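You operate a simulated robot arm through the tools that you are given. There is no shell and no other tool.

The job below is to be done with a simulated robot arm. You get a single attempt, and the scene is never put back.

Task
Free the grey laptop of its audio and charger plugs and close it.
Fine: stop its music before the lid shuts; mute In 1 before the blue audio plug comes out, switch the mains strip off before the charger plug; lay the audio plug between the laptops, the charger plug before the lighting desk; both laptops stay on; the small mixer's other controls and the other plugs stay.

The check looks at the end state, three seconds after you hand in, the way a careful person would. Anything else that was tipped, shoved, dropped, spilled or broken makes it a failure. A push-on lid holds only when it is set on centred and level and pressed home; a screw cap is set on level and turned clockwise until tight.

Robot
A 7-joint arm with a fingered hand, fixed in place. Base frame: the origin is on the floor under the middle of its stand, x ahead of it, y to its left, z up. Units: m, degrees, N and s.
It reaches about 1.228 m from its shoulder. Its first joint turns from -115.0 to 115.0 degrees. Payload 5 kg.
Tool frame: the origin (TCP) lies between the finger pads and is the grasp point; the fingertips stand 0.032 m ahead of it; z points along the fingers, y is the line along which they close. The gripper opens to 0.16 m; its body begins 0.089 m behind the TCP. The gripper is a hand of 4 fingers: y runs from the thumb to the fingers, the wrist lies at [0, 0, -0.267] in the tool frame, and closing takes about 1.5 s.
Orientation is told as [roll, pitch, yaw] about the base's x, y, z axes, in that order, counted from this pose: with the fingers straight down and closing along the base's y, the tool's x points along the base's -x, its y along +y and its z along -z.

Tools
- The arm moves only by the tool jog_arm. Its argument "targets" is a list of rows, each a list of 2 entries, a list of its own where there are three numbers: the shift along the tool's x, y, z in units of 20 mm (1.0 is 20 mm), then the turn, a rotation vector about the tool's x, y, z in units of 8 degrees (1.0 is 8 degrees). In form: [[[x, y, z], [rx, ry, rz]], ...]. A call has 1 to 20 rows; each row shifts and turns the commanded pose from where the row before left it, along the tool's axes as they then stand. "fingers" is the gripper command, from -1 (shut) to 1 (fully open), values between in proportion, set as the call begins (left out, the last holds). A call with a number of a shift or a turn outside -1 to 1 is refused whole. Rows are played at 5 a second. More than 0.05 m and 8.6 degrees between two rows, or a gripper value outside its range, and nothing of the call is played. Where a pose cannot be reached the arm comes as near as it can. A force on the tool above 40 N (or 10 N above the force at the start of the call, whichever is more), or a blocked arm, ends the call early, and 0.2 s more pass. Each finger travels about 0.045 m/s and halts on what it meets, pressing with about 33 N; the grip force reading is that of the motor and also rises with nothing between the fingers. The clock runs only during rows and for 0.2 s after the last one: add rows that do not move to give the fingers time. It gives the time, the measured TCP pose, the force on the tool (base axes), the opening and the grip force at its end, in the units of the frame above (readings bear some noise), with the torque about the TCP (base axes, N m) and any sound that the robot's microphone picked up.
- Cameras (640 x 400 px; columns grow to the right, rows downward): "scene" is fixed at [0.0505, 0.4984, 1.4836]; the picture's right is [-0.93, -0.37, 0.00], its down [-0.14, 0.36, -0.92] and it looks along [0.34, -0.86, -0.39] (base axes); focal length 338 px, centre (320, 200). "wrist" rides on the gripper at [0.08, -0.004, -0.114] in the tool frame; the picture's right is [0.05, 1.00, 0.00], its down [-0.82, 0.04, -0.58] and it looks along [-0.58, 0.03, 0.82] (tool axes); focal length 265 px, centre (320, 200). There is no depth. A picture from a camera that has moved, and an enlarged one, comes with that camera's place and axes in the base frame and with its lens.
- snapshot(camera): a new picture of that camera. It takes no simulated time.
- move_column(by): slides the trunk up (or, below 0, down) by that many m; the arm rides with it, the base frame stays. It gives what a move gives, with no picture.
- curl_fingers(finger1, finger2, finger3, thumb_bend): sets how far each is bent, from 0 (flat) to 1 (curled in); at 0.3 the hand is open as for a grip, at 0.7 the pads meet at the TCP. One left out holds its place. A second passes; each finger stops where it meets its share of the squeeze, and holds until it gets a number again. A gripper value or a shape takes the hand back. It gives what a move gives, with no picture; readings hold the bend of each and the force on the fingers (four entries, about 0 where the hand has none), thumb and palm.
- hand_shape(shape): the hand has 4 fingers and takes this shape, open, in about a second: jaw (thumb against the fingers, like two jaws); tri (thumb and two fingers); tip (a fingertip pinch); poke (one finger out to press); point (the index stretched); flat (the hand flat); cup (the hand cupped); fist (a fist). The gripper value then closes the fingers along that shape, each until it touches; the sizes above hold for jaw. It gives what a move gives, with no picture.
- close_up(camera, box): a new picture of the part [left, top, right, bottom] of that camera's present view, enlarged. It takes no simulated time.
- job_done(): hands the job in; it is judged then, once.

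Nothing tells you positions but the pictures and the camera data. Unless the task says otherwise, let go and move clear before handing in.

The tools are called by a JSON object that holds its "name" and its "arguments". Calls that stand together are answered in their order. jog_arm: Moves the arm, as the interface text tells. Its arguments: {"type":"object","properties":{"targets":{"type":"array","items":{"type":"array"}},"fingers":{"type":"number"}},"required":["targets"]} The other tools are called the same way: move_column (by) moves the trunk up or down; hand_shape (shape) gives the hand a shape; curl_fingers (finger1, finger2, finger3, thumb_bend) moves the fingers one by one; snapshot (camera) takes a picture; close_up (camera, box) takes an enlarged picture of a part of a camera's view; job_done () hands the job in.

At the start:

```text
clock: 0.0
position: [0.6629, -0.1652, 1.1958]
ee_rot: [0.0, 0.0, 0.0]
ft_force: [0.5, -0.6, 0.4]
torque: [0.01, 0.0, -0.01]
grip_width: 0.1598
grasp_force: 0.1
shape: jaw
bend: [0.3, 0.3, 0.3, 0.3]
finger forces: [0.0, 0.0, 0.0, 0.0, 0.1, 0.0]
trunk travel left (down, up): [-0.5, 0.49]
```

scene: 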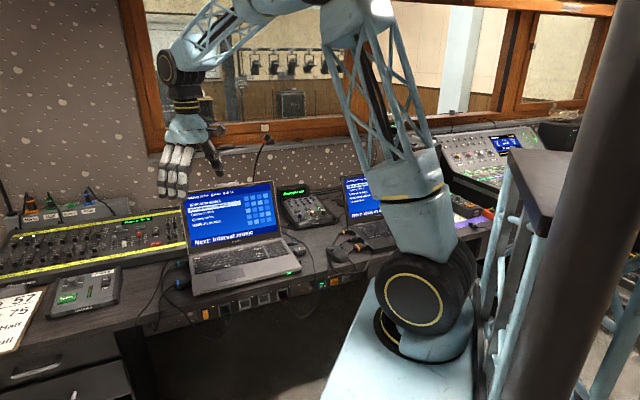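
wrist: 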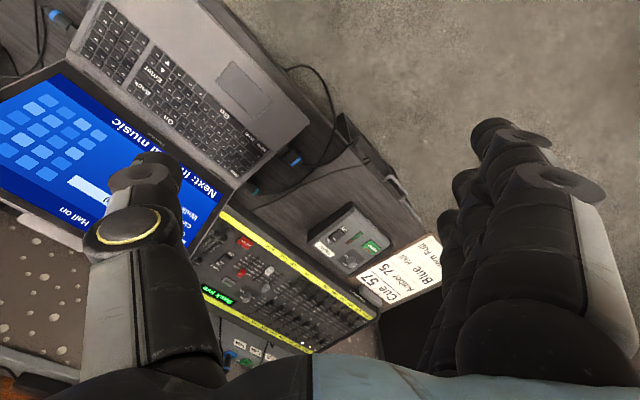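

I see a control desk with two laptops (one grey in front on the left, another behind the arm), a small mixer, a lighting desk with yellow edging and what may be a power strip. I'll look closer before moving.

{"name": "close_up", "arguments": {"camera": "scene", "box": [160, 170, 320, 270]}}

{"name": "close_up", "arguments": {"camera": "scene", "box": [140, 240, 340, 365]}}

{"name": "close_up", "arguments": {"camera": "scene", "box": [0, 170, 200, 295]}}

{"name": "close_up", "arguments": {"camera": "scene", "box": [0, 240, 200, 365]}}

{"name": "close_up", "arguments": {"camera": "scene", "box": [260, 160, 420, 260]}}

{"name": "close_up", "arguments": {"camera": "wrist", "box": [0, 0, 320, 200]}}

{"name": "close_up", "arguments": {"camera": "wrist", "box": [180, 120, 480, 320]}}

```text
4.00 times, centred on (240, 220) of scene
camera zoom: at [0.0505, 0.4984, 1.4836], right [-0.93, -0.37, 0.0], down [-0.14, 0.36, -0.92], along [0.34, -0.86, -0.39], focal length 1351 px, centre (640, 120)
```

zoom: 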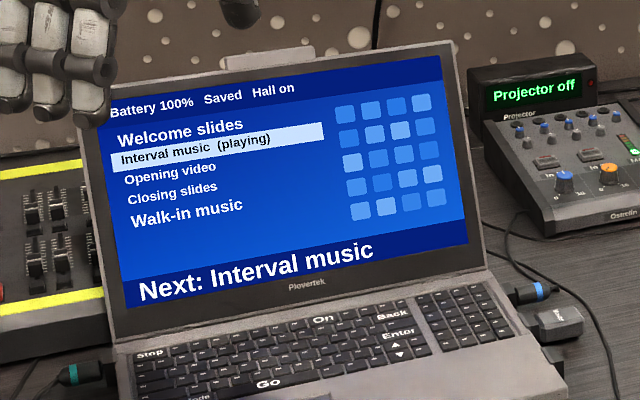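

```text
3.20 times, centred on (240, 302) of scene
camera zoom: at [0.0505, 0.4984, 1.4836], right [-0.93, -0.37, 0.0], down [-0.14, 0.36, -0.92], along [0.34, -0.86, -0.39], focal length 1081 px, centre (576, -128)
```

zoom: 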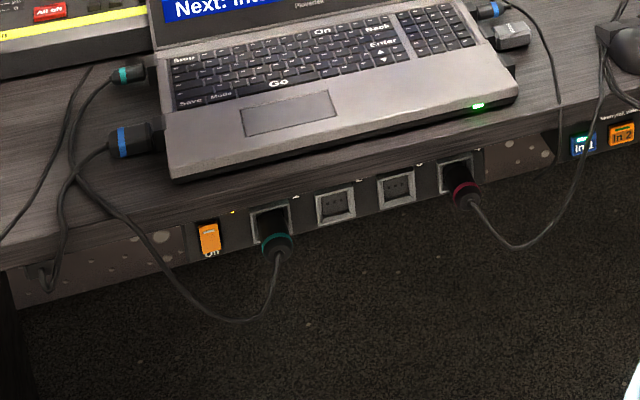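

```text
3.20 times, centred on (100, 232) of scene
camera zoom: at [0.0505, 0.4984, 1.4836], right [-0.93, -0.37, 0.0], down [-0.14, 0.36, -0.92], along [0.34, -0.86, -0.39], focal length 1081 px, centre (1024, 96)
```

zoom: 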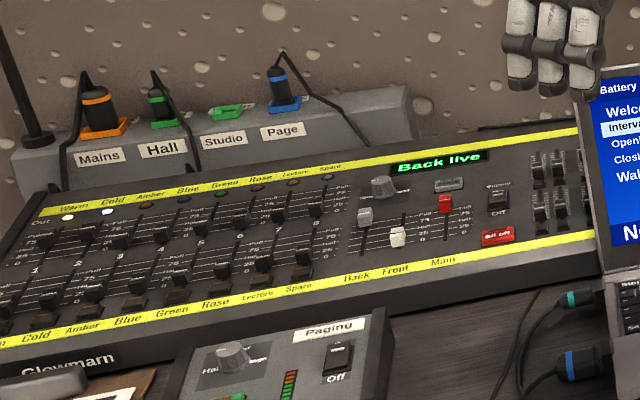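

```text
3.20 times, centred on (100, 302) of scene
camera zoom: at [0.0505, 0.4984, 1.4836], right [-0.93, -0.37, 0.0], down [-0.14, 0.36, -0.92], along [0.34, -0.86, -0.39], focal length 1081 px, centre (1024, -128)
```

zoom: 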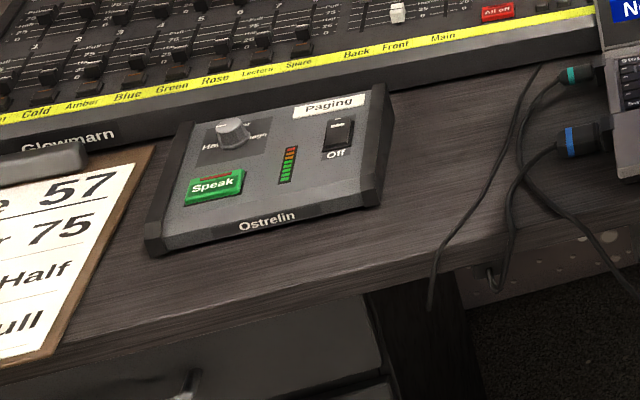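

```text
4.00 times, centred on (340, 210) of scene
camera zoom: at [0.0505, 0.4984, 1.4836], right [-0.93, -0.37, 0.0], down [-0.14, 0.36, -0.92], along [0.34, -0.86, -0.39], focal length 1351 px, centre (240, 160)
```

zoom: 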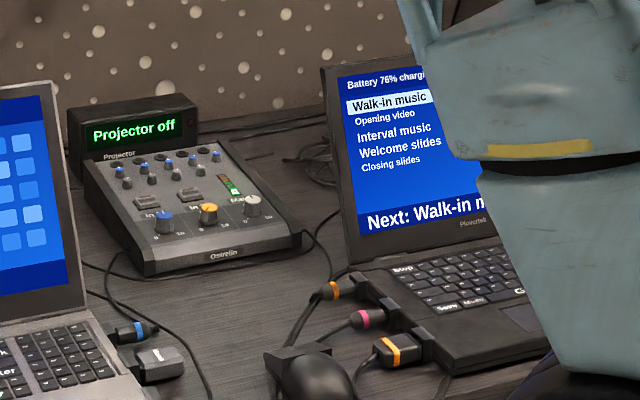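

```text
2.00 times, centred on (160, 100) of wrist
camera zoom: at [0.5842, -0.1685, 1.3096], right [-0.05, 1.0, 0.0], down [0.82, 0.04, 0.58], along [0.58, 0.03, -0.82], focal length 531 px, centre (640, 400)
```

zoom: 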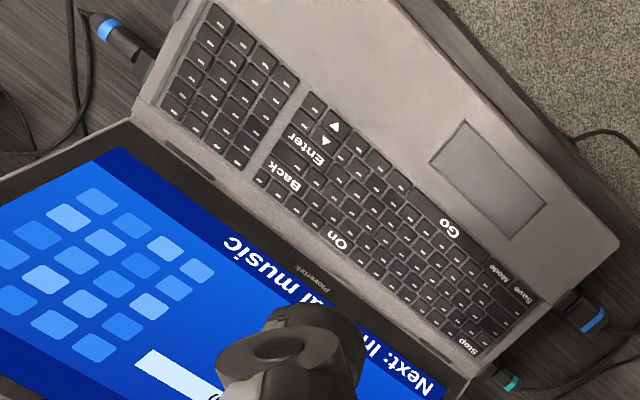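

```text
2.00 times, centred on (330, 220) of wrist
camera zoom: at [0.5842, -0.1685, 1.3096], right [-0.05, 1.0, 0.0], down [0.82, 0.04, 0.58], along [0.58, 0.03, -0.82], focal length 531 px, centre (300, 160)
```

zoom: 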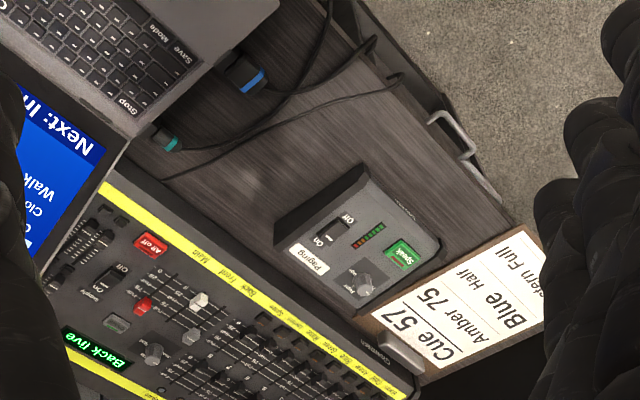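

I need finer detail on the small mixer, the desk's front edge strip, and the laptop's side plugs. More close-ups next.

{"name": "close_up", "arguments": {"camera": "scene", "box": [275, 180, 345, 232]}}

{"name": "close_up", "arguments": {"camera": "scene", "box": [300, 255, 380, 305]}}

{"name": "close_up", "arguments": {"camera": "scene", "box": [150, 245, 230, 295]}}

{"name": "close_up", "arguments": {"camera": "scene", "box": [190, 280, 310, 355]}}

{"name": "close_up", "arguments": {"camera": "scene", "box": [270, 230, 350, 280]}}

{"name": "close_up", "arguments": {"camera": "scene", "box": [180, 175, 292, 245]}}

{"name": "close_up", "arguments": {"camera": "scene", "box": [180, 235, 292, 305]}}

{"name": "close_up", "arguments": {"camera": "scene", "box": [440, 120, 540, 182]}}

```text
7.69 times, centred on (310, 206) of scene
camera zoom: at [0.0505, 0.4984, 1.4836], right [-0.93, -0.37, 0.0], down [-0.14, 0.36, -0.92], along [0.34, -0.86, -0.39], focal length 2598 px, centre (397, 154)
```

zoom: 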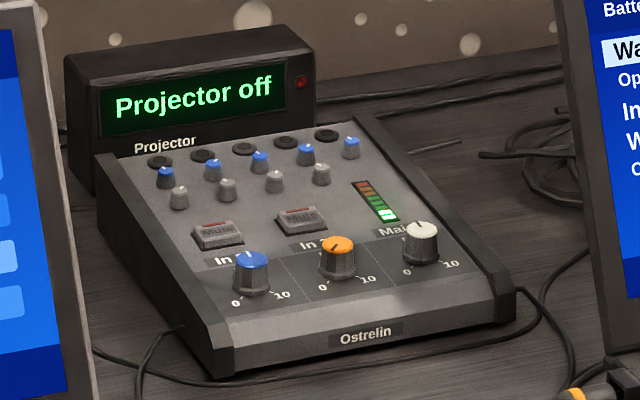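

```text
8.00 times, centred on (340, 280) of scene
camera zoom: at [0.0505, 0.4984, 1.4836], right [-0.93, -0.37, 0.0], down [-0.14, 0.36, -0.92], along [0.34, -0.86, -0.39], focal length 2701 px, centre (160, -440)
```

zoom: 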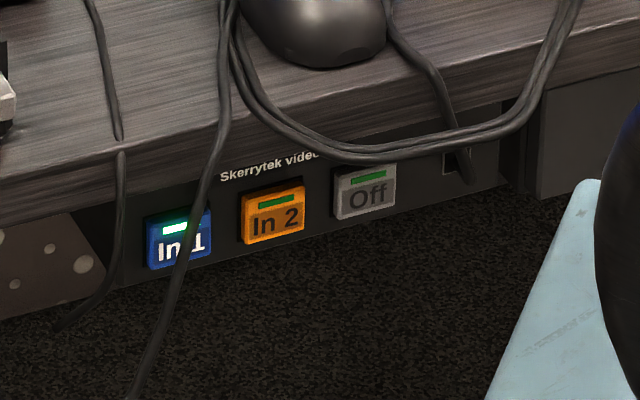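

```text
8.00 times, centred on (190, 270) of scene
camera zoom: at [0.0505, 0.4984, 1.4836], right [-0.93, -0.37, 0.0], down [-0.14, 0.36, -0.92], along [0.34, -0.86, -0.39], focal length 2701 px, centre (1360, -360)
```

zoom: 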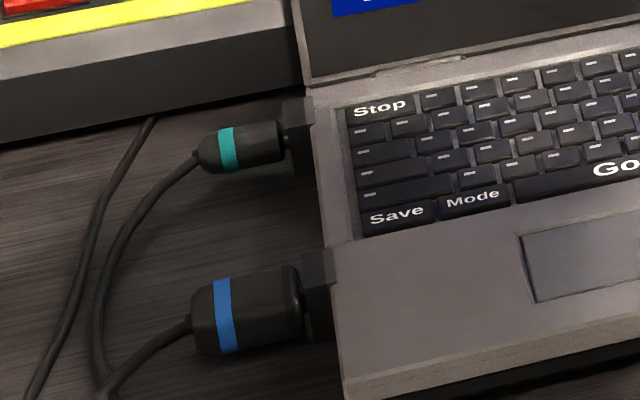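

```text
5.33 times, centred on (250, 318) of scene
camera zoom: at [0.0505, 0.4984, 1.4836], right [-0.93, -0.37, 0.0], down [-0.14, 0.36, -0.92], along [0.34, -0.86, -0.39], focal length 1801 px, centre (693, -427)
```

zoom: 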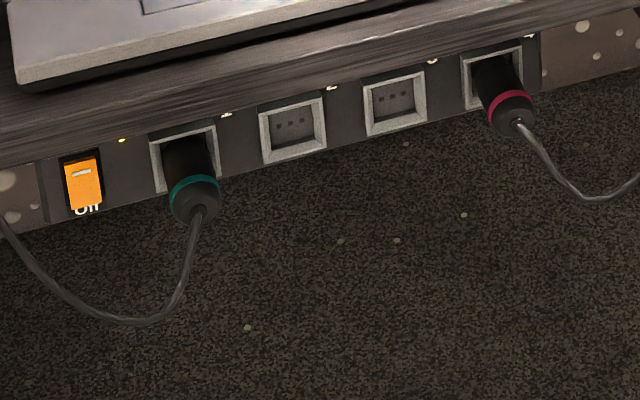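

```text
8.00 times, centred on (310, 255) of scene
camera zoom: at [0.0505, 0.4984, 1.4836], right [-0.93, -0.37, 0.0], down [-0.14, 0.36, -0.92], along [0.34, -0.86, -0.39], focal length 2701 px, centre (400, -240)
```

zoom: 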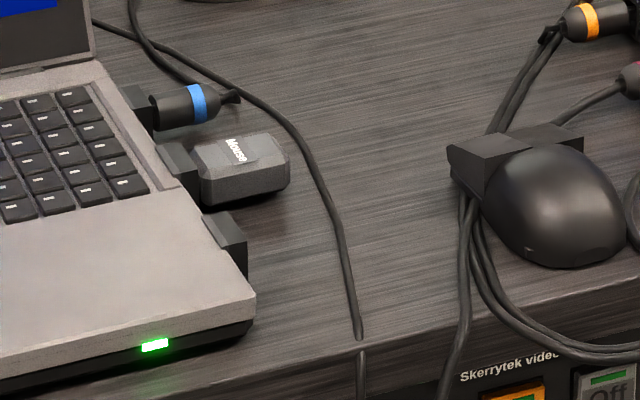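

```text
5.71 times, centred on (236, 210) of scene
camera zoom: at [0.0505, 0.4984, 1.4836], right [-0.93, -0.37, 0.0], down [-0.14, 0.36, -0.92], along [0.34, -0.86, -0.39], focal length 1930 px, centre (800, 143)
```

zoom: 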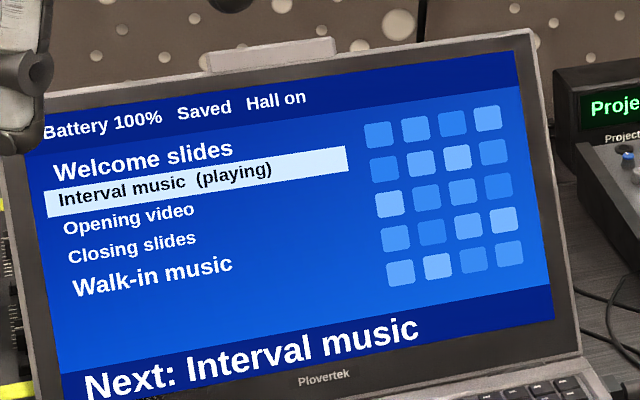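

```text
5.71 times, centred on (236, 270) of scene
camera zoom: at [0.0505, 0.4984, 1.4836], right [-0.93, -0.37, 0.0], down [-0.14, 0.36, -0.92], along [0.34, -0.86, -0.39], focal length 1930 px, centre (800, -200)
```

zoom: 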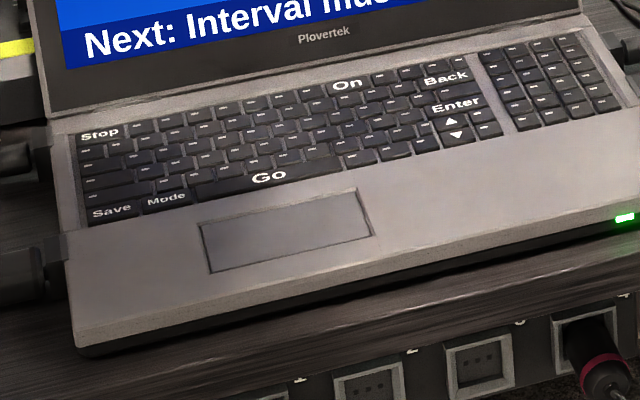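

```text
6.40 times, centred on (490, 151) of scene
camera zoom: at [0.0505, 0.4984, 1.4836], right [-0.93, -0.37, 0.0], down [-0.14, 0.36, -0.92], along [0.34, -0.86, -0.39], focal length 2161 px, centre (-768, 514)
```

zoom: 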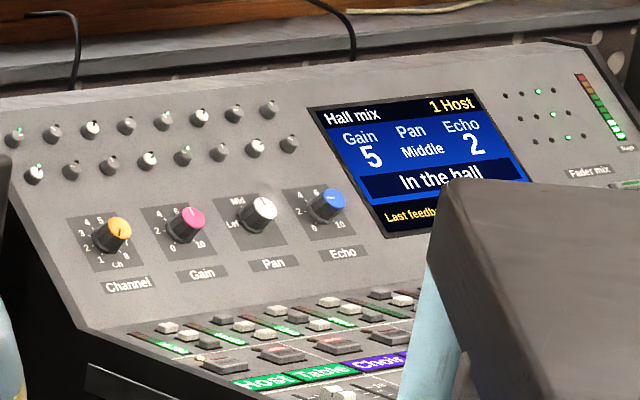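

The laptop stands at about 45° to my axes. The audio plug is the small blue one on its right side, the charger is the teal one on its left, In 1's Mute is on the small mixer and the mains rocker is on the desk's front edge. I'll first turn the hand to face the desk squarely and try the poke shape in free air.

{"name": "jog_arm", "arguments": {"targets": [[[0, 0, 0], [0, 0, 1]], [[0, 0, 0], [0, 0, 1]], [[0, 0, 0], [0, 0, 1]], [[0, 0, 0], [0, 0, 1]], [[0, 0, 0], [0, 0, 1]], [[0, 0, 0], [0, 0, 0.625]], [[0, 0, 0], [0, 0, 0]]]}}

{"name": "hand_shape", "arguments": {"shape": "poke"}}

{"name": "snapshot", "arguments": {"camera": "wrist"}}

{"name": "snapshot", "arguments": {"camera": "scene"}}

```text
clock: 1.6
position: [0.6641, -0.1642, 1.1935]
ee_rot: [0.1, 0.0, -45.1]
ft_force: [-1.1, -0.7, -0.1]
torque: [0.01, -0.01, 0.03]
grip_width: 0.16
grasp_force: 0.1
shape: jaw
bend: [0.3, 0.3, 0.3, 0.3]
finger forces: [0.0, 0.0, 0.1, 0.0, 0.1, 0.1]
trunk travel left (down, up): [-0.5, 0.49]
```

```text
clock: 2.5
position: [0.663, -0.1645, 1.1949]
ee_rot: [0.0, 0.1, -45.0]
ft_force: [-0.3, -0.4, 0.5]
torque: [0.01, -0.01, 0.05]
grip_width: 0.0001
grasp_force: 0.1
shape: poke
bend: [1.0, 1.0, 1.0, 0.47]
finger forces: [0.1, 0.0, 0.1, 0.0, 0.0, 0.0]
trunk travel left (down, up): [-0.5, 0.49]
```

```text
taken
camera wrist: at [0.6048, -0.1105, 1.3097], right [0.67, 0.74, 0.0], down [0.61, -0.55, 0.58], along [0.43, -0.39, -0.82], focal length 265 px, centre (320, 200)
```

wrist: 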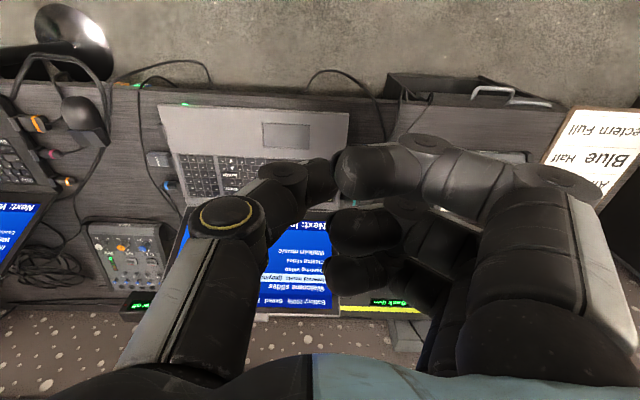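

```text
taken
```

scene: 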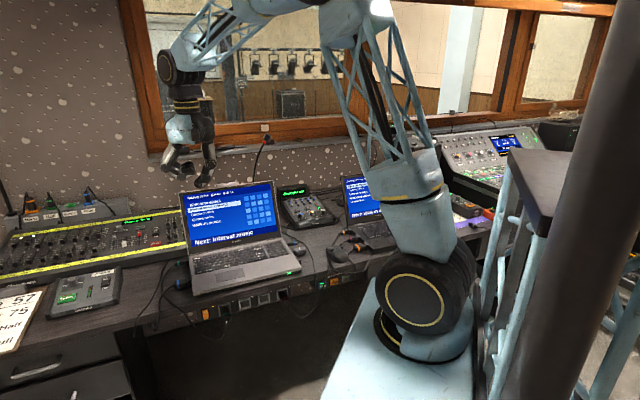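

The poke shape curls all fingers in a fist-like way; I'll compare it with the "point" and "tip" shapes before choosing one.

{"name": "close_up", "arguments": {"camera": "wrist", "box": [180, 100, 500, 300]}}

{"name": "close_up", "arguments": {"camera": "scene", "box": [140, 80, 240, 200]}}

{"name": "hand_shape", "arguments": {"shape": "point"}}

{"name": "snapshot", "arguments": {"camera": "wrist"}}

{"name": "close_up", "arguments": {"camera": "scene", "box": [140, 80, 240, 200]}}

{"name": "hand_shape", "arguments": {"shape": "tip"}}

{"name": "snapshot", "arguments": {"camera": "wrist"}}

{"name": "close_up", "arguments": {"camera": "scene", "box": [140, 80, 240, 200]}}

```text
2.00 times, centred on (340, 200) of wrist
camera zoom: at [0.6048, -0.1105, 1.3097], right [0.67, 0.74, 0.0], down [0.61, -0.55, 0.58], along [0.43, -0.39, -0.82], focal length 531 px, centre (280, 200)
```

zoom: 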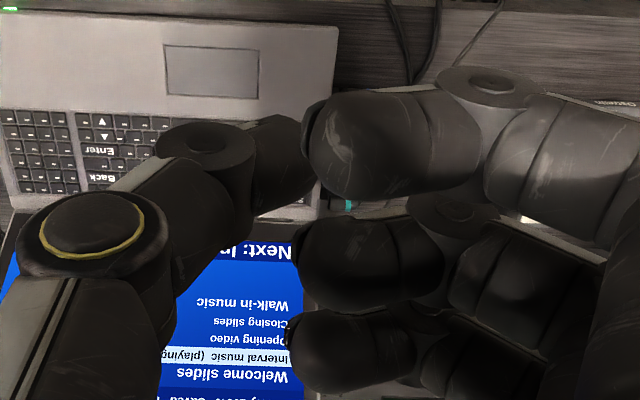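

```text
3.33 times, centred on (190, 140) of scene
camera zoom: at [0.0505, 0.4984, 1.4836], right [-0.93, -0.37, 0.0], down [-0.14, 0.36, -0.92], along [0.34, -0.86, -0.39], focal length 1126 px, centre (753, 400)
```

zoom: 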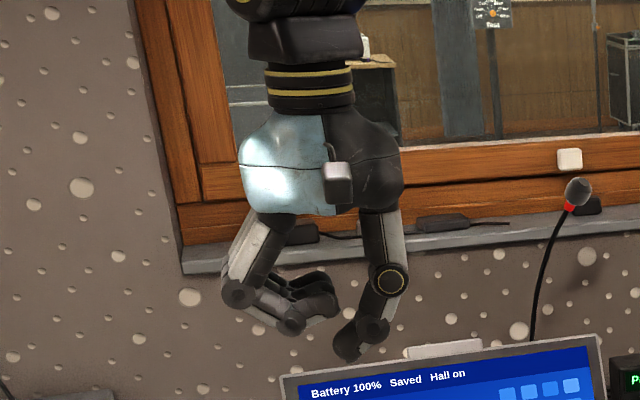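

```text
clock: 3.4
position: [0.6637, -0.1651, 1.1953]
ee_rot: [0.0, 0.0, -45.0]
ft_force: [-0.2, -0.3, -0.8]
torque: [-0.03, 0.01, -0.05]
grip_width: 0.1522
grasp_force: 0.0
shape: point
bend: [0.3, 1.0, 1.0, 0.54]
finger forces: [0.0, 0.0, 0.1, 0.1, 0.0, 0.1]
trunk travel left (down, up): [-0.5, 0.49]
```

```text
taken
camera wrist: at [0.6048, -0.1105, 1.3096], right [0.67, 0.74, 0.0], down [0.61, -0.55, 0.58], along [0.43, -0.39, -0.82], focal length 265 px, centre (320, 200)
```

wrist: 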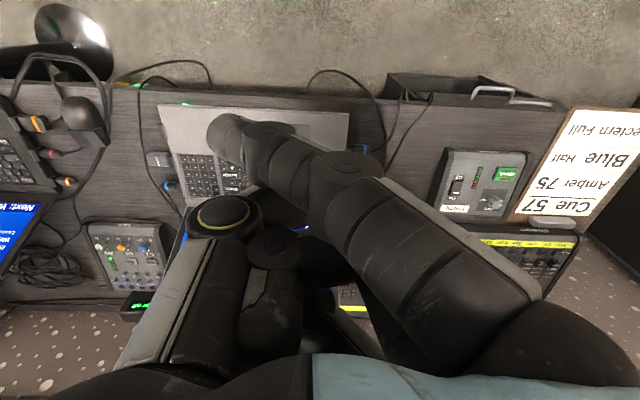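

```text
3.33 times, centred on (190, 140) of scene
camera zoom: at [0.0505, 0.4984, 1.4836], right [-0.93, -0.37, 0.0], down [-0.14, 0.36, -0.92], along [0.34, -0.86, -0.39], focal length 1126 px, centre (753, 400)
```

zoom: 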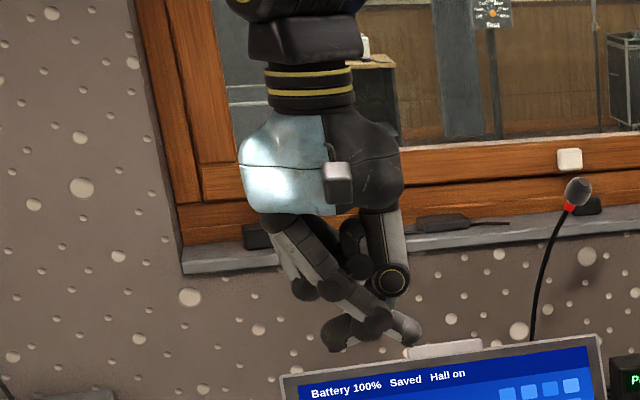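

```text
clock: 4.3
position: [0.6632, -0.1646, 1.1956]
ee_rot: [0.0, 0.2, -45.0]
ft_force: [-0.6, 0.3, -0.2]
torque: [0.01, 0.05, -0.01]
grip_width: 0.16
grasp_force: 0.1
shape: tip
bend: [0.01, 0.3, 0.01, 0.3]
finger forces: [0.0, 0.1, 0.0, 0.1, 0.1, 0.0]
trunk travel left (down, up): [-0.5, 0.49]
```

```text
taken
camera wrist: at [0.6048, -0.1105, 1.3097], right [0.67, 0.74, 0.0], down [0.61, -0.55, 0.58], along [0.43, -0.39, -0.82], focal length 265 px, centre (320, 200)
```

wrist: 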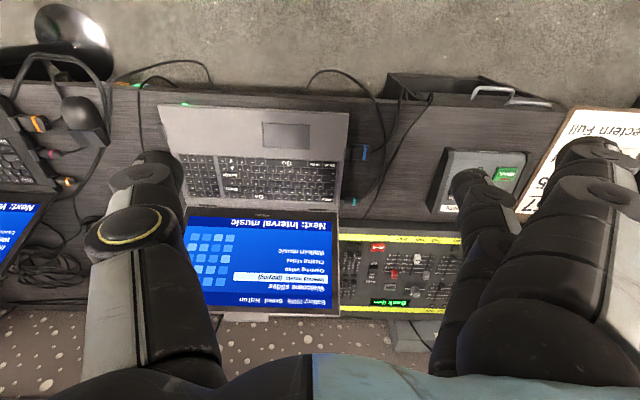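

```text
3.33 times, centred on (190, 140) of scene
camera zoom: at [0.0505, 0.4984, 1.4836], right [-0.93, -0.37, 0.0], down [-0.14, 0.36, -0.92], along [0.34, -0.86, -0.39], focal length 1126 px, centre (753, 400)
```

zoom: 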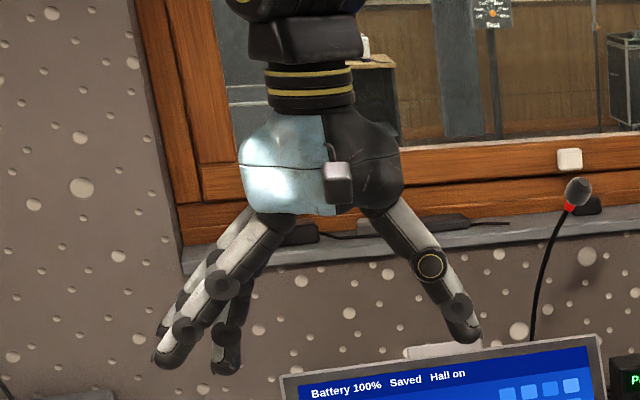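

In "poke" the thumb is the pressing finger, its tip close to the tool axis; "tip" pinches thumb and middle finger. The view between the open fingers is good, so I'll take close-ups now to triangulate the keys, plugs and mixer.

{"name": "close_up", "arguments": {"camera": "wrist", "box": [160, 95, 400, 245]}}

{"name": "close_up", "arguments": {"camera": "wrist", "box": [310, 110, 406, 230]}}

{"name": "close_up", "arguments": {"camera": "wrist", "box": [0, 60, 240, 210]}}

{"name": "close_up", "arguments": {"camera": "wrist", "box": [330, 200, 480, 300]}}

{"name": "close_up", "arguments": {"camera": "wrist", "box": [160, 180, 360, 320]}}

```text
2.67 times, centred on (280, 170) of wrist
camera zoom: at [0.6048, -0.1105, 1.3097], right [0.67, 0.74, 0.0], down [0.61, -0.55, 0.58], along [0.43, -0.39, -0.82], focal length 708 px, centre (427, 280)
```

zoom: 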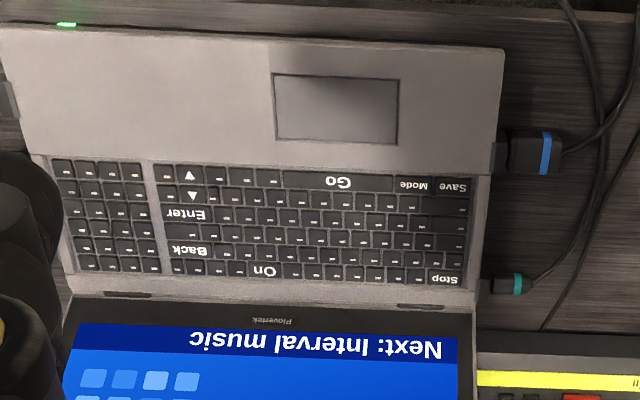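

```text
3.33 times, centred on (358, 170) of wrist
camera zoom: at [0.6048, -0.1105, 1.3097], right [0.67, 0.74, 0.0], down [0.61, -0.55, 0.58], along [0.43, -0.39, -0.82], focal length 885 px, centre (193, 300)
```

zoom: 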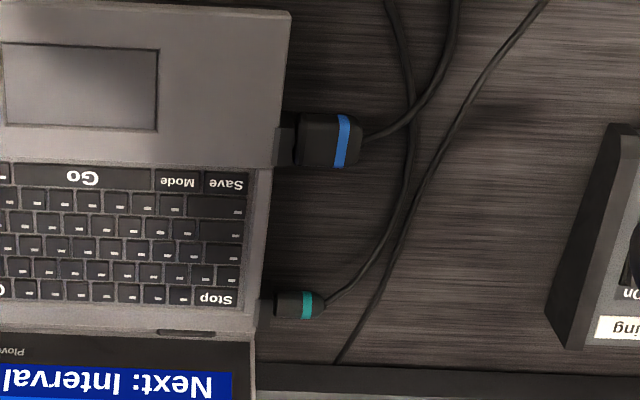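

```text
2.67 times, centred on (120, 135) of wrist
camera zoom: at [0.6048, -0.1105, 1.3097], right [0.67, 0.74, 0.0], down [0.61, -0.55, 0.58], along [0.43, -0.39, -0.82], focal length 708 px, centre (853, 373)
```

zoom: 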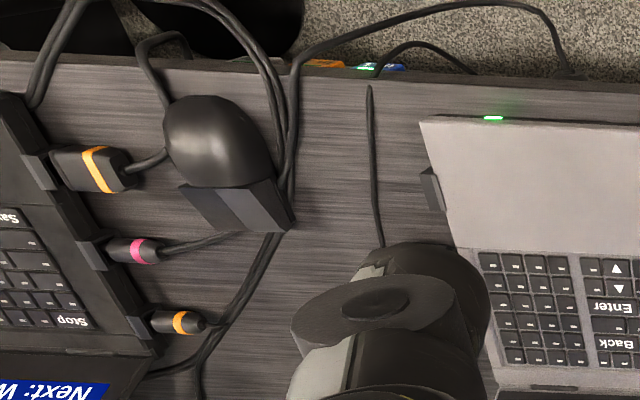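

```text
4.00 times, centred on (405, 250) of wrist
camera zoom: at [0.6048, -0.1105, 1.3097], right [0.67, 0.74, 0.0], down [0.61, -0.55, 0.58], along [0.43, -0.39, -0.82], focal length 1062 px, centre (-20, 0)
```

zoom: 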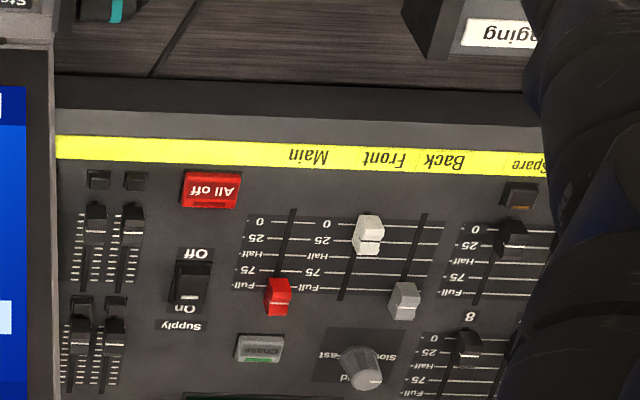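

```text
2.86 times, centred on (260, 250) of wrist
camera zoom: at [0.6048, -0.1105, 1.3097], right [0.67, 0.74, 0.0], down [0.61, -0.55, 0.58], along [0.43, -0.39, -0.82], focal length 758 px, centre (491, 57)
```

zoom: 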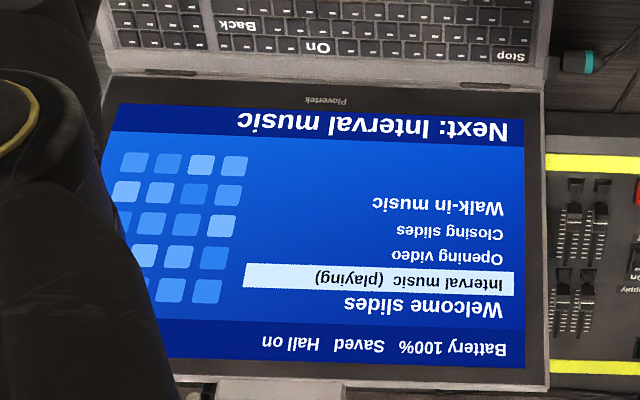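

Triangulation puts the laptop deck at about z 0.77, with the Stop key at roughly x 0.90, y −0.35 and the lid leaning back behind it. I'll go back to poke, tilt the hand a little outward and come down to a hover above the Stop key, stopping short to look again.

{"name": "hand_shape", "arguments": {"shape": "poke"}}

{"name": "jog_arm", "arguments": {"targets": [[[0, 0, 0], [0, -1, 0]], [[0, 0, 0], [0, -1, 0]], [[0, 0, 0], [0, -1, 0]], [[-0.3, 0.1, 1], [0, 0, 0]], [[-0.3, 0.1, 1], [0, 0, 0]], [[-0.3, 0.1, 1], [0, 0, 0]], [[-0.3, 0.1, 1], [0, 0, 0]], [[-0.3, 0.1, 1], [0, 0, 0]], [[-0.3, 0.1, 1], [0, 0, 0]], [[-0.3, 0.1, 1], [0, 0, 0]], [[-0.3, 0.1, 1], [0, 0, 0]], [[-0.3, 0.1, 1], [0, 0, 0]], [[-0.3, 0.1, 1], [0, 0, 0]], [[-0.3, 0.1, 1], [0, 0, 0]], [[-0.3, 0.1, 1], [0, 0, 0]], [[0, 0, 0], [0, 0, 0]]]}}

{"name": "snapshot", "arguments": {"camera": "wrist"}}

{"name": "snapshot", "arguments": {"camera": "scene"}}

```text
clock: 5.2
position: [0.6646, -0.1649, 1.195]
ee_rot: [0.1, 0.0, -45.1]
ft_force: [-0.9, -0.2, 0.4]
torque: [0.01, -0.01, 0.02]
grip_width: 0.0
grasp_force: 0.0
shape: poke
bend: [1.0, 1.0, 1.0, 0.47]
finger forces: [0.0, 0.0, 0.0, 0.0, 0.0, 0.0]
trunk travel left (down, up): [-0.5, 0.49]
```

```text
clock: 8.6
position: [0.7973, -0.2631, 1.0043]
ee_rot: [0.0, -23.9, -45.0]
ft_force: [-0.1, 0.5, -0.5]
torque: [0.02, 0.0, -0.05]
grip_width: 0.0
grasp_force: 0.1
shape: poke
bend: [1.0, 1.0, 1.0, 0.47]
finger forces: [0.0, 0.1, 0.0, 0.1, 0.0, 0.0]
trunk travel left (down, up): [-0.5, 0.49]
```

```text
taken
camera wrist: at [0.7097, -0.1809, 1.0769], right [0.67, 0.74, -0.02], down [0.39, -0.33, 0.86], along [0.63, -0.59, -0.51], focal length 265 px, centre (320, 200)
```

wrist: 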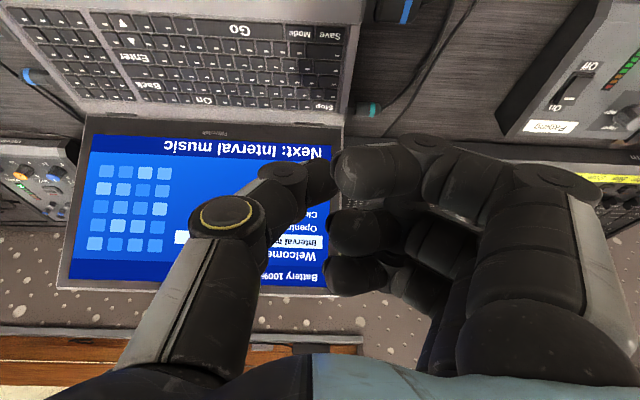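

```text
taken
```

scene: 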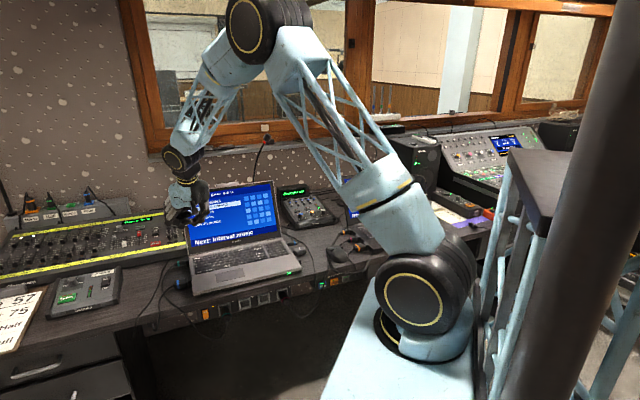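

The hover is clean and the Stop key is in view just past the thumb. I'll zoom in to line up the thumb tip with the key.

{"name": "close_up", "arguments": {"camera": "wrist", "box": [260, 60, 420, 220]}}

{"name": "close_up", "arguments": {"camera": "scene", "box": [150, 140, 250, 280]}}

```text
2.50 times, centred on (340, 140) of wrist
camera zoom: at [0.7097, -0.1809, 1.0769], right [0.67, 0.74, -0.02], down [0.39, -0.33, 0.86], along [0.63, -0.59, -0.51], focal length 664 px, centre (270, 350)
```

zoom: 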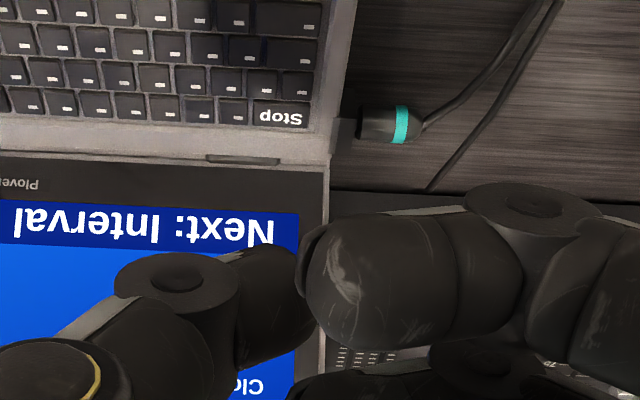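

```text
2.86 times, centred on (200, 210) of scene
camera zoom: at [0.0505, 0.4984, 1.4836], right [-0.93, -0.37, 0.0], down [-0.14, 0.36, -0.92], along [0.34, -0.86, -0.39], focal length 965 px, centre (663, 171)
```

zoom: 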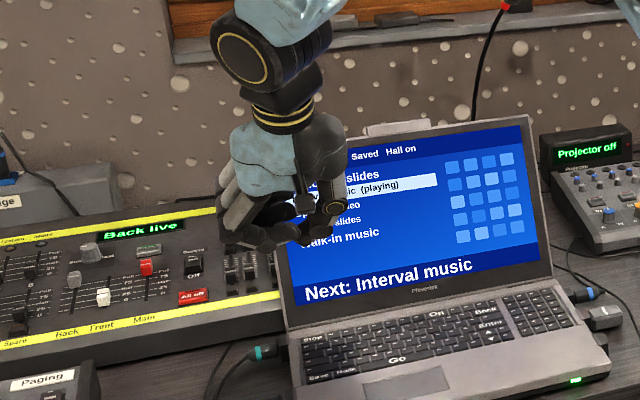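

The Stop key's centre is about 12 cm ahead and 20 cm below the thumb. I'll ease the tilt to 16° for clearance and move to about 3 cm above the key.

{"name": "jog_arm", "arguments": {"targets": [[[0, 0, 0], [0, 1, 0]], [[-0.313, 0.027, 1], [0, 0, 0]], [[-0.313, 0.027, 1], [0, 0, 0]], [[-0.313, 0.027, 1], [0, 0, 0]], [[-0.313, 0.027, 1], [0, 0, 0]], [[-0.313, 0.027, 1], [0, 0, 0]], [[-0.313, 0.027, 1], [0, 0, 0]], [[-0.313, 0.027, 1], [0, 0, 0]], [[-0.313, 0.027, 1], [0, 0, 0]], [[-0.313, 0.027, 1], [0, 0, 0]], [[-0.313, 0.027, 1], [0, 0, 0]], [[0, 0, 0], [0, 0, 0]]]}}

{"name": "snapshot", "arguments": {"camera": "wrist"}}

{"name": "close_up", "arguments": {"camera": "scene", "box": [150, 170, 250, 290]}}

```text
clock: 11.2
position: [0.8812, -0.3419, 0.8294]
ee_rot: [-0.1, -16.1, -44.9]
ft_force: [0.0, -0.7, -0.1]
torque: [0.0, 0.0, -0.03]
grip_width: 0.0
grasp_force: 0.0
shape: poke
bend: [1.0, 1.0, 1.0, 0.47]
finger forces: [0.0, 0.0, 0.1, 0.0, 0.0, 0.0]
trunk travel left (down, up): [-0.5, 0.49]
```

```text
taken
camera wrist: at [0.8026, -0.2675, 0.9175], right [0.67, 0.74, -0.01], down [0.47, -0.41, 0.78], along [0.57, -0.53, -0.63], focal length 265 px, centre (320, 200)
```

wrist: 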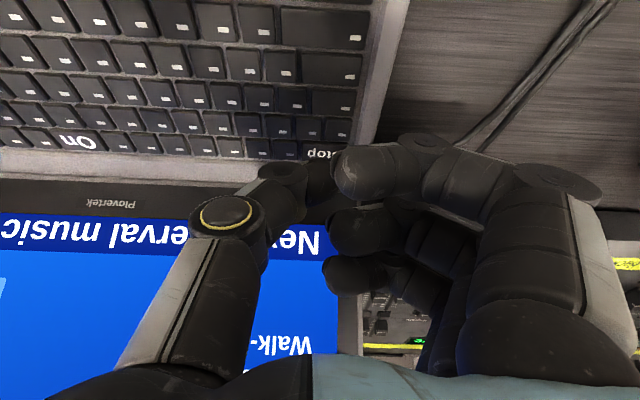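

```text
3.33 times, centred on (200, 230) of scene
camera zoom: at [0.0505, 0.4984, 1.4836], right [-0.93, -0.37, 0.0], down [-0.14, 0.36, -0.92], along [0.34, -0.86, -0.39], focal length 1126 px, centre (720, 100)
```

zoom: 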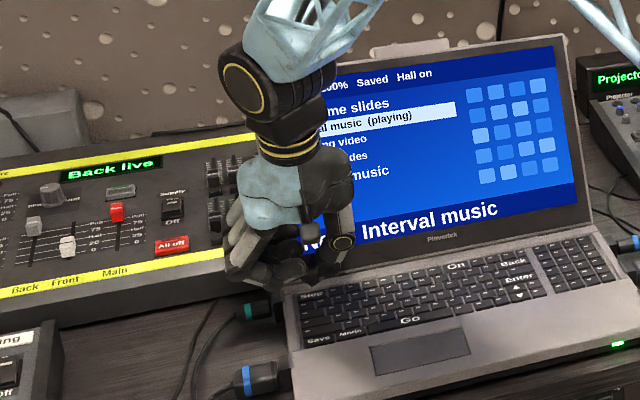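

The thumb tip is about 3 cm over the Stop key and lined up. I'll go down slowly until it presses.

{"name": "jog_arm", "arguments": {"targets": [[[-0.1, 0.03, 0.6], [0, 0, 0]], [[0, 0, 0.4], [0, 0, 0]], [[0, 0, 0.15], [0, 0, 0]], [[0, 0, 0.15], [0, 0, 0]]]}}

{"name": "close_up", "arguments": {"camera": "wrist", "box": [200, 80, 460, 240]}}

{"name": "close_up", "arguments": {"camera": "scene", "box": [180, 180, 292, 250]}}

```text
clock: 12.2
position: [0.8891, -0.3483, 0.8069]
ee_rot: [0.1, -16.2, -45.0]
ft_force: [-2.8, 1.2, 12.4]
torque: [0.06, 0.07, 0.0]
grip_width: 0.0001
grasp_force: 0.0
shape: poke
bend: [1.0, 1.0, 1.0, 0.47]
finger forces: [0.0, 0.1, 0.0, 0.1, 13.3, 0.0]
trunk travel left (down, up): [-0.5, 0.49]
heard: click
```

```text
2.46 times, centred on (330, 160) of wrist
camera zoom: at [0.8094, -0.2735, 0.8958], right [0.67, 0.74, -0.01], down [0.47, -0.41, 0.78], along [0.57, -0.53, -0.62], focal length 653 px, centre (295, 298)
```

zoom: 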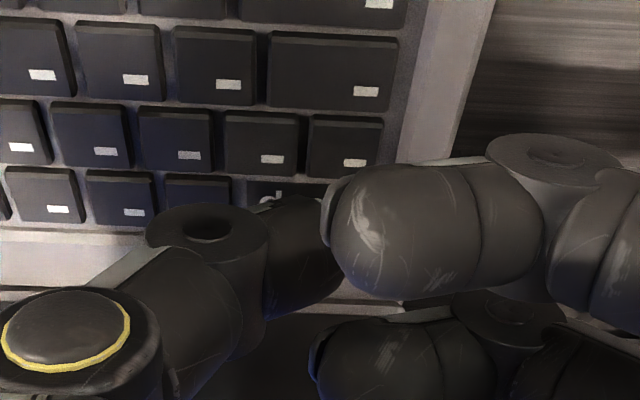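

```text
5.71 times, centred on (236, 215) of scene
camera zoom: at [0.0505, 0.4984, 1.4836], right [-0.93, -0.37, 0.0], down [-0.14, 0.36, -0.92], along [0.34, -0.86, -0.39], focal length 1930 px, centre (800, 114)
```

zoom: 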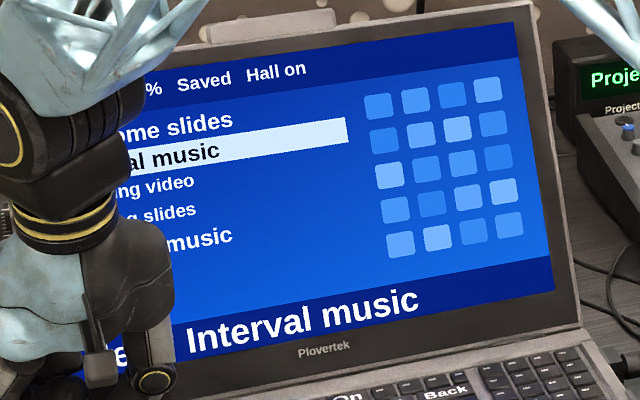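

The click sounded and "(playing)" is gone from the screen, so the music has stopped. I'll retract, move to free air in front of the desk, turn the hand a quarter so the thumb is on my side, and make a long thumb poker for the mixer's Mute button.

{"name": "jog_arm", "arguments": {"targets": [[[0, 0, -0.5], [0, 0, 0]], [[0, 0, -1], [0, 0, 0]], [[0, 0, -1], [0, 0, 0]], [[0, 0, -1], [0, 0, 0]], [[0, 0, -1], [0, 0, 0]], [[0, 0, -1], [0, 0, 0]], [[0, 0, -1], [0, 0, 0]], [[0, 0, -1], [0, 0, 0]], [[0.3, 0, -0.6], [0, 1, 0]], [[0.3, 0, -0.6], [0, 1, 0]], [[0.7, -0.6, -0.6], [0, 0, 0]], [[0.7, -0.8, -0.6], [0, 0, 0]], [[0.7, -1, -0.6], [0, 0, 0]], [[0.7, -1, -0.6], [0, 0, 0]], [[0.7, -1, -0.6], [0, 0, 0]], [[0.7, -1, -0.6], [0, 0, 0]], [[0.7, -1, -0.6], [0, 0, 0]], [[0.7, -1, -0.6], [0, 0, 0]], [[0, 0, 0], [0, 0, 0]]]}}

{"name": "jog_arm", "arguments": {"targets": [[[0, 0, 0], [0, 0, 1]], [[0, 0, 0], [0, 0, 1]], [[0, 0, 0], [0, 0, 1]], [[0, 0, 0], [0, 0, 1]], [[0, 0, 0], [0, 0, 1]], [[0, 0, 0], [0, 0, 1]], [[0, 0, 0], [0, 0, 1]], [[0, 0, 0], [0, 0, 1]], [[0, 0, 0], [0, 0, 1]], [[0, 0, 0], [0, 0, 1]], [[0, 0, 0], [0, 0, 1]], [[0, 0, 0], [0, 0, 0.25]], [[0, 0, 0], [0, 0, 0]]]}}

{"name": "curl_fingers", "arguments": {"finger1": 1, "finger2": 1, "finger3": 1, "thumb_bend": 0.2}}

{"name": "snapshot", "arguments": {"camera": "wrist"}}

{"name": "snapshot", "arguments": {"camera": "scene"}}

```text
clock: 16.2
position: [0.6634, -0.3314, 1.0672]
ee_rot: [0.0, 0.0, -45.0]
ft_force: [-1.0, 0.1, 0.3]
torque: [-0.02, -0.04, 0.01]
grip_width: 0.0
grasp_force: 0.0
shape: poke
bend: [1.0, 1.0, 1.0, 0.47]
finger forces: [0.1, 0.0, 0.0, 0.0, 0.1, 0.1]
trunk travel left (down, up): [-0.5, 0.49]
```

```text
clock: 19.0
position: [0.664, -0.3315, 1.0679]
ee_rot: [0.0, 0.0, -135.1]
ft_force: [0.3, 0.1, 0.0]
torque: [-0.04, 0.0, 0.03]
grip_width: 0.0
grasp_force: 0.0
shape: poke
bend: [1.0, 1.0, 1.0, 0.47]
finger forces: [0.0, 0.0, 0.1, 0.0, 0.0, 0.0]
trunk travel left (down, up): [-0.5, 0.49]
```

```text
clock: 20.0
position: [0.664, -0.3318, 1.0658]
ee_rot: [0.0, 0.0, -135.0]
ft_force: [0.6, 0.1, 1.0]
torque: [0.04, 0.03, 0.0]
grip_width: 0.0834
grasp_force: 0.0
shape: fingers
bend: [1.0, 1.0, 1.0, 0.2]
finger forces: [0.0, 0.0, 0.0, 0.1, 0.0, 0.0]
trunk travel left (down, up): [-0.5, 0.49]
```

```text
taken
camera wrist: at [0.7184, -0.272, 1.1815], right [0.74, -0.67, 0.0], down [-0.55, -0.61, 0.58], along [-0.39, -0.43, -0.82], focal length 265 px, centre (320, 200)
```

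wrist: 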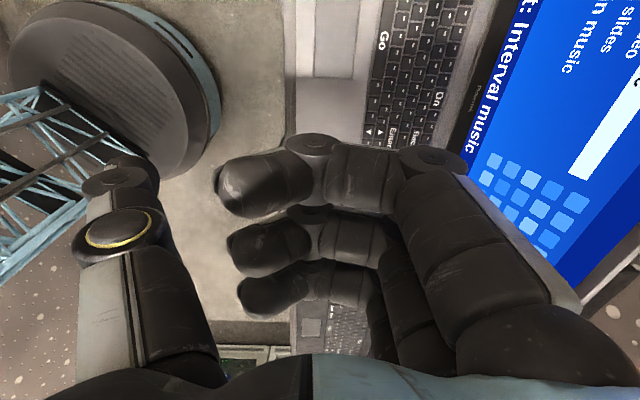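

```text
taken
```

scene: 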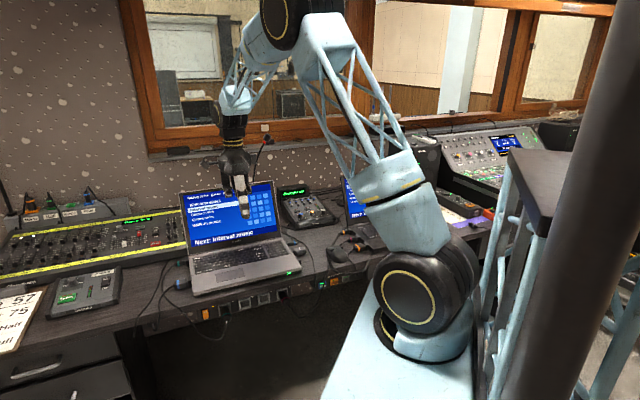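

The quarter turn worked and the thumb now points out on the near side. I'll tilt the hand outward by 56° and slide right to line up with the mixer, then look.

{"name": "jog_arm", "arguments": {"targets": [[[0, 0, 0], [-1, 0, 0]], [[-0.5, 0, 0], [-1, 0, 0]], [[-1, 0, 0], [-1, 0, 0]], [[-1, 0, 0], [-1, 0, 0]], [[-1, 0, 0], [-1, 0, 0]], [[-1, 0, 0], [-1, 0, 0]], [[-1, 0, 0], [-1, 0, 0]], [[-1, 0, 0], [0, 0, 0]], [[-1, 0, 0], [0, 0, 0]], [[-1, 0, 0], [0, 0, 0]], [[-1, 0, 0], [0, 0, 0]], [[-1, 0, 0], [0, 0, 0]], [[-1, 0, 0], [0, 0, 0]], [[-1, 0, 0], [0, 0, 0]], [[-1, 0, 0], [0, 0, 0]], [[-1, 0, 0], [0, 0, 0]], [[-1, 0, 0], [0, 0, 0]], [[-1, 0, 0], [0, 0, 0]], [[0, 0, 0], [0, 0, 0]]]}}

{"name": "snapshot", "arguments": {"camera": "wrist"}}

{"name": "snapshot", "arguments": {"camera": "scene"}}

```text
clock: 24.0
position: [0.4306, -0.5645, 1.0672]
ee_rot: [56.0, 0.1, -135.0]
ft_force: [-0.4, -0.2, -1.1]
torque: [-0.01, 0.01, 0.04]
grip_width: 0.0831
grasp_force: 0.0
shape: fingers
bend: [1.0, 1.0, 1.0, 0.2]
finger forces: [0.0, 0.1, 0.1, 0.0, 0.1, 0.0]
trunk travel left (down, up): [-0.5, 0.49]
```

```text
taken
camera wrist: at [0.4194, -0.4398, 1.128], right [0.43, -0.36, 0.83], down [-0.9, -0.26, 0.36], along [0.08, -0.9, -0.43], focal length 265 px, centre (320, 200)
```

wrist: 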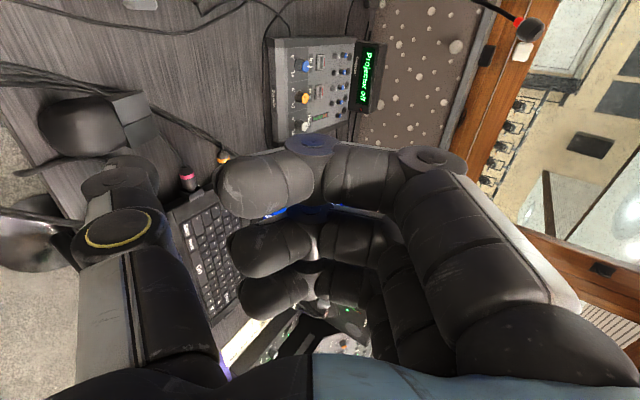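

```text
taken
```

scene: 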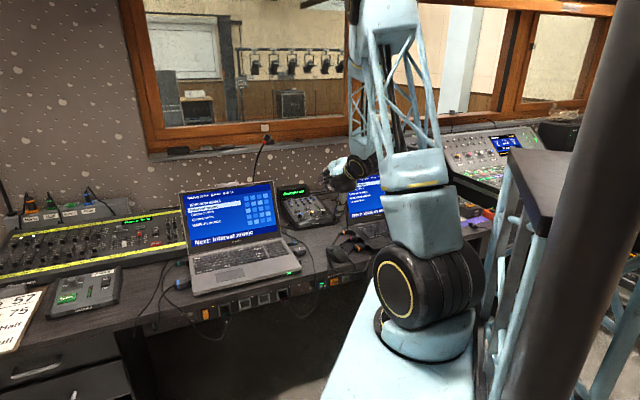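

The mixer is in view of the wrist camera. I'll zoom in on it for a precise fix on the In 1 Mute button.

{"name": "close_up", "arguments": {"camera": "wrist", "box": [256, 26, 400, 146]}}

{"name": "close_up", "arguments": {"camera": "scene", "box": [280, 185, 340, 230]}}

```text
3.33 times, centred on (328, 86) of wrist
camera zoom: at [0.4194, -0.4398, 1.128], right [0.43, -0.36, 0.83], down [-0.9, -0.26, 0.36], along [0.08, -0.9, -0.43], focal length 885 px, centre (293, 580)
```

zoom: 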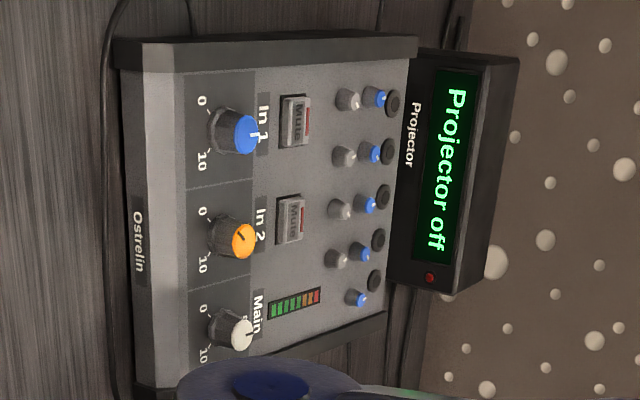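

```text
8.89 times, centred on (310, 208) of scene
camera zoom: at [0.0505, 0.4984, 1.4836], right [-0.93, -0.37, 0.0], down [-0.14, 0.36, -0.92], along [0.34, -0.86, -0.39], focal length 3002 px, centre (409, 133)
```

zoom: 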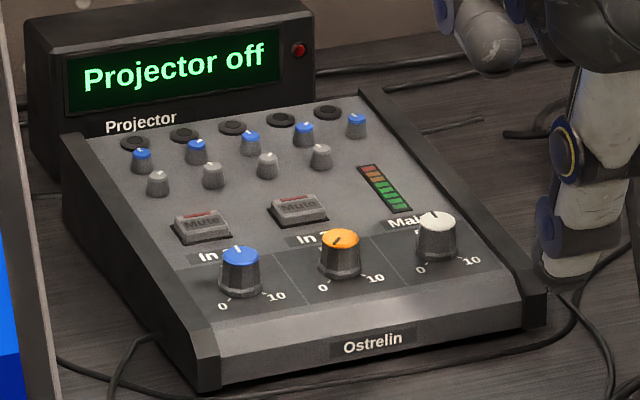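

Mute for In 1 sits at about (u −0.094, v 1.083, z 0.807) in desk axes, and the meter has gone quiet. I'll check the thumb tip's own place in the wrist view before approaching.

{"name": "close_up", "arguments": {"camera": "wrist", "box": [60, 130, 200, 270]}}

{"name": "close_up", "arguments": {"camera": "scene", "box": [310, 130, 410, 220]}}

```text
2.86 times, centred on (130, 200) of wrist
camera zoom: at [0.4194, -0.4398, 1.128], right [0.43, -0.36, 0.83], down [-0.9, -0.26, 0.36], along [0.08, -0.9, -0.43], focal length 758 px, centre (863, 200)
```

zoom: 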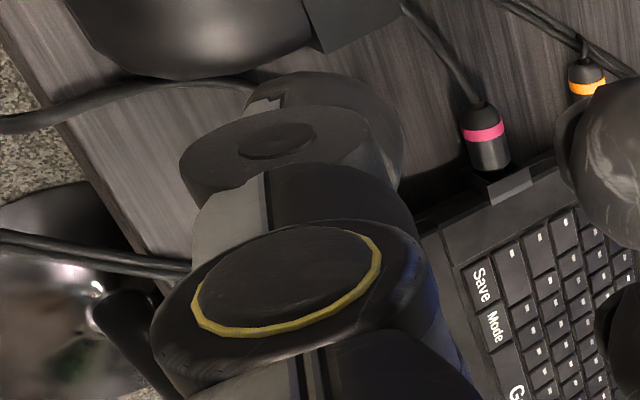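

```text
4.44 times, centred on (360, 175) of scene
camera zoom: at [0.0505, 0.4984, 1.4836], right [-0.93, -0.37, 0.0], down [-0.14, 0.36, -0.92], along [0.34, -0.86, -0.39], focal length 1501 px, centre (142, 311)
```

zoom: 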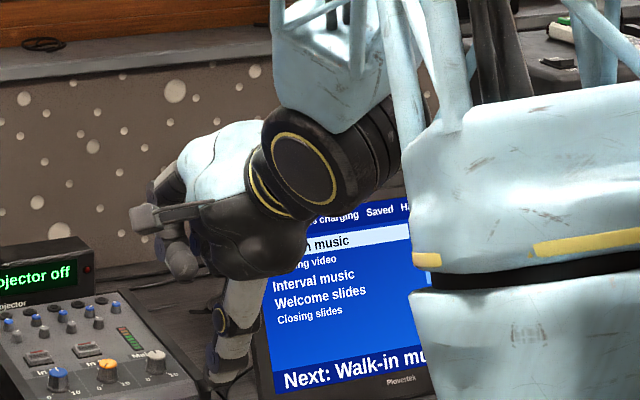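

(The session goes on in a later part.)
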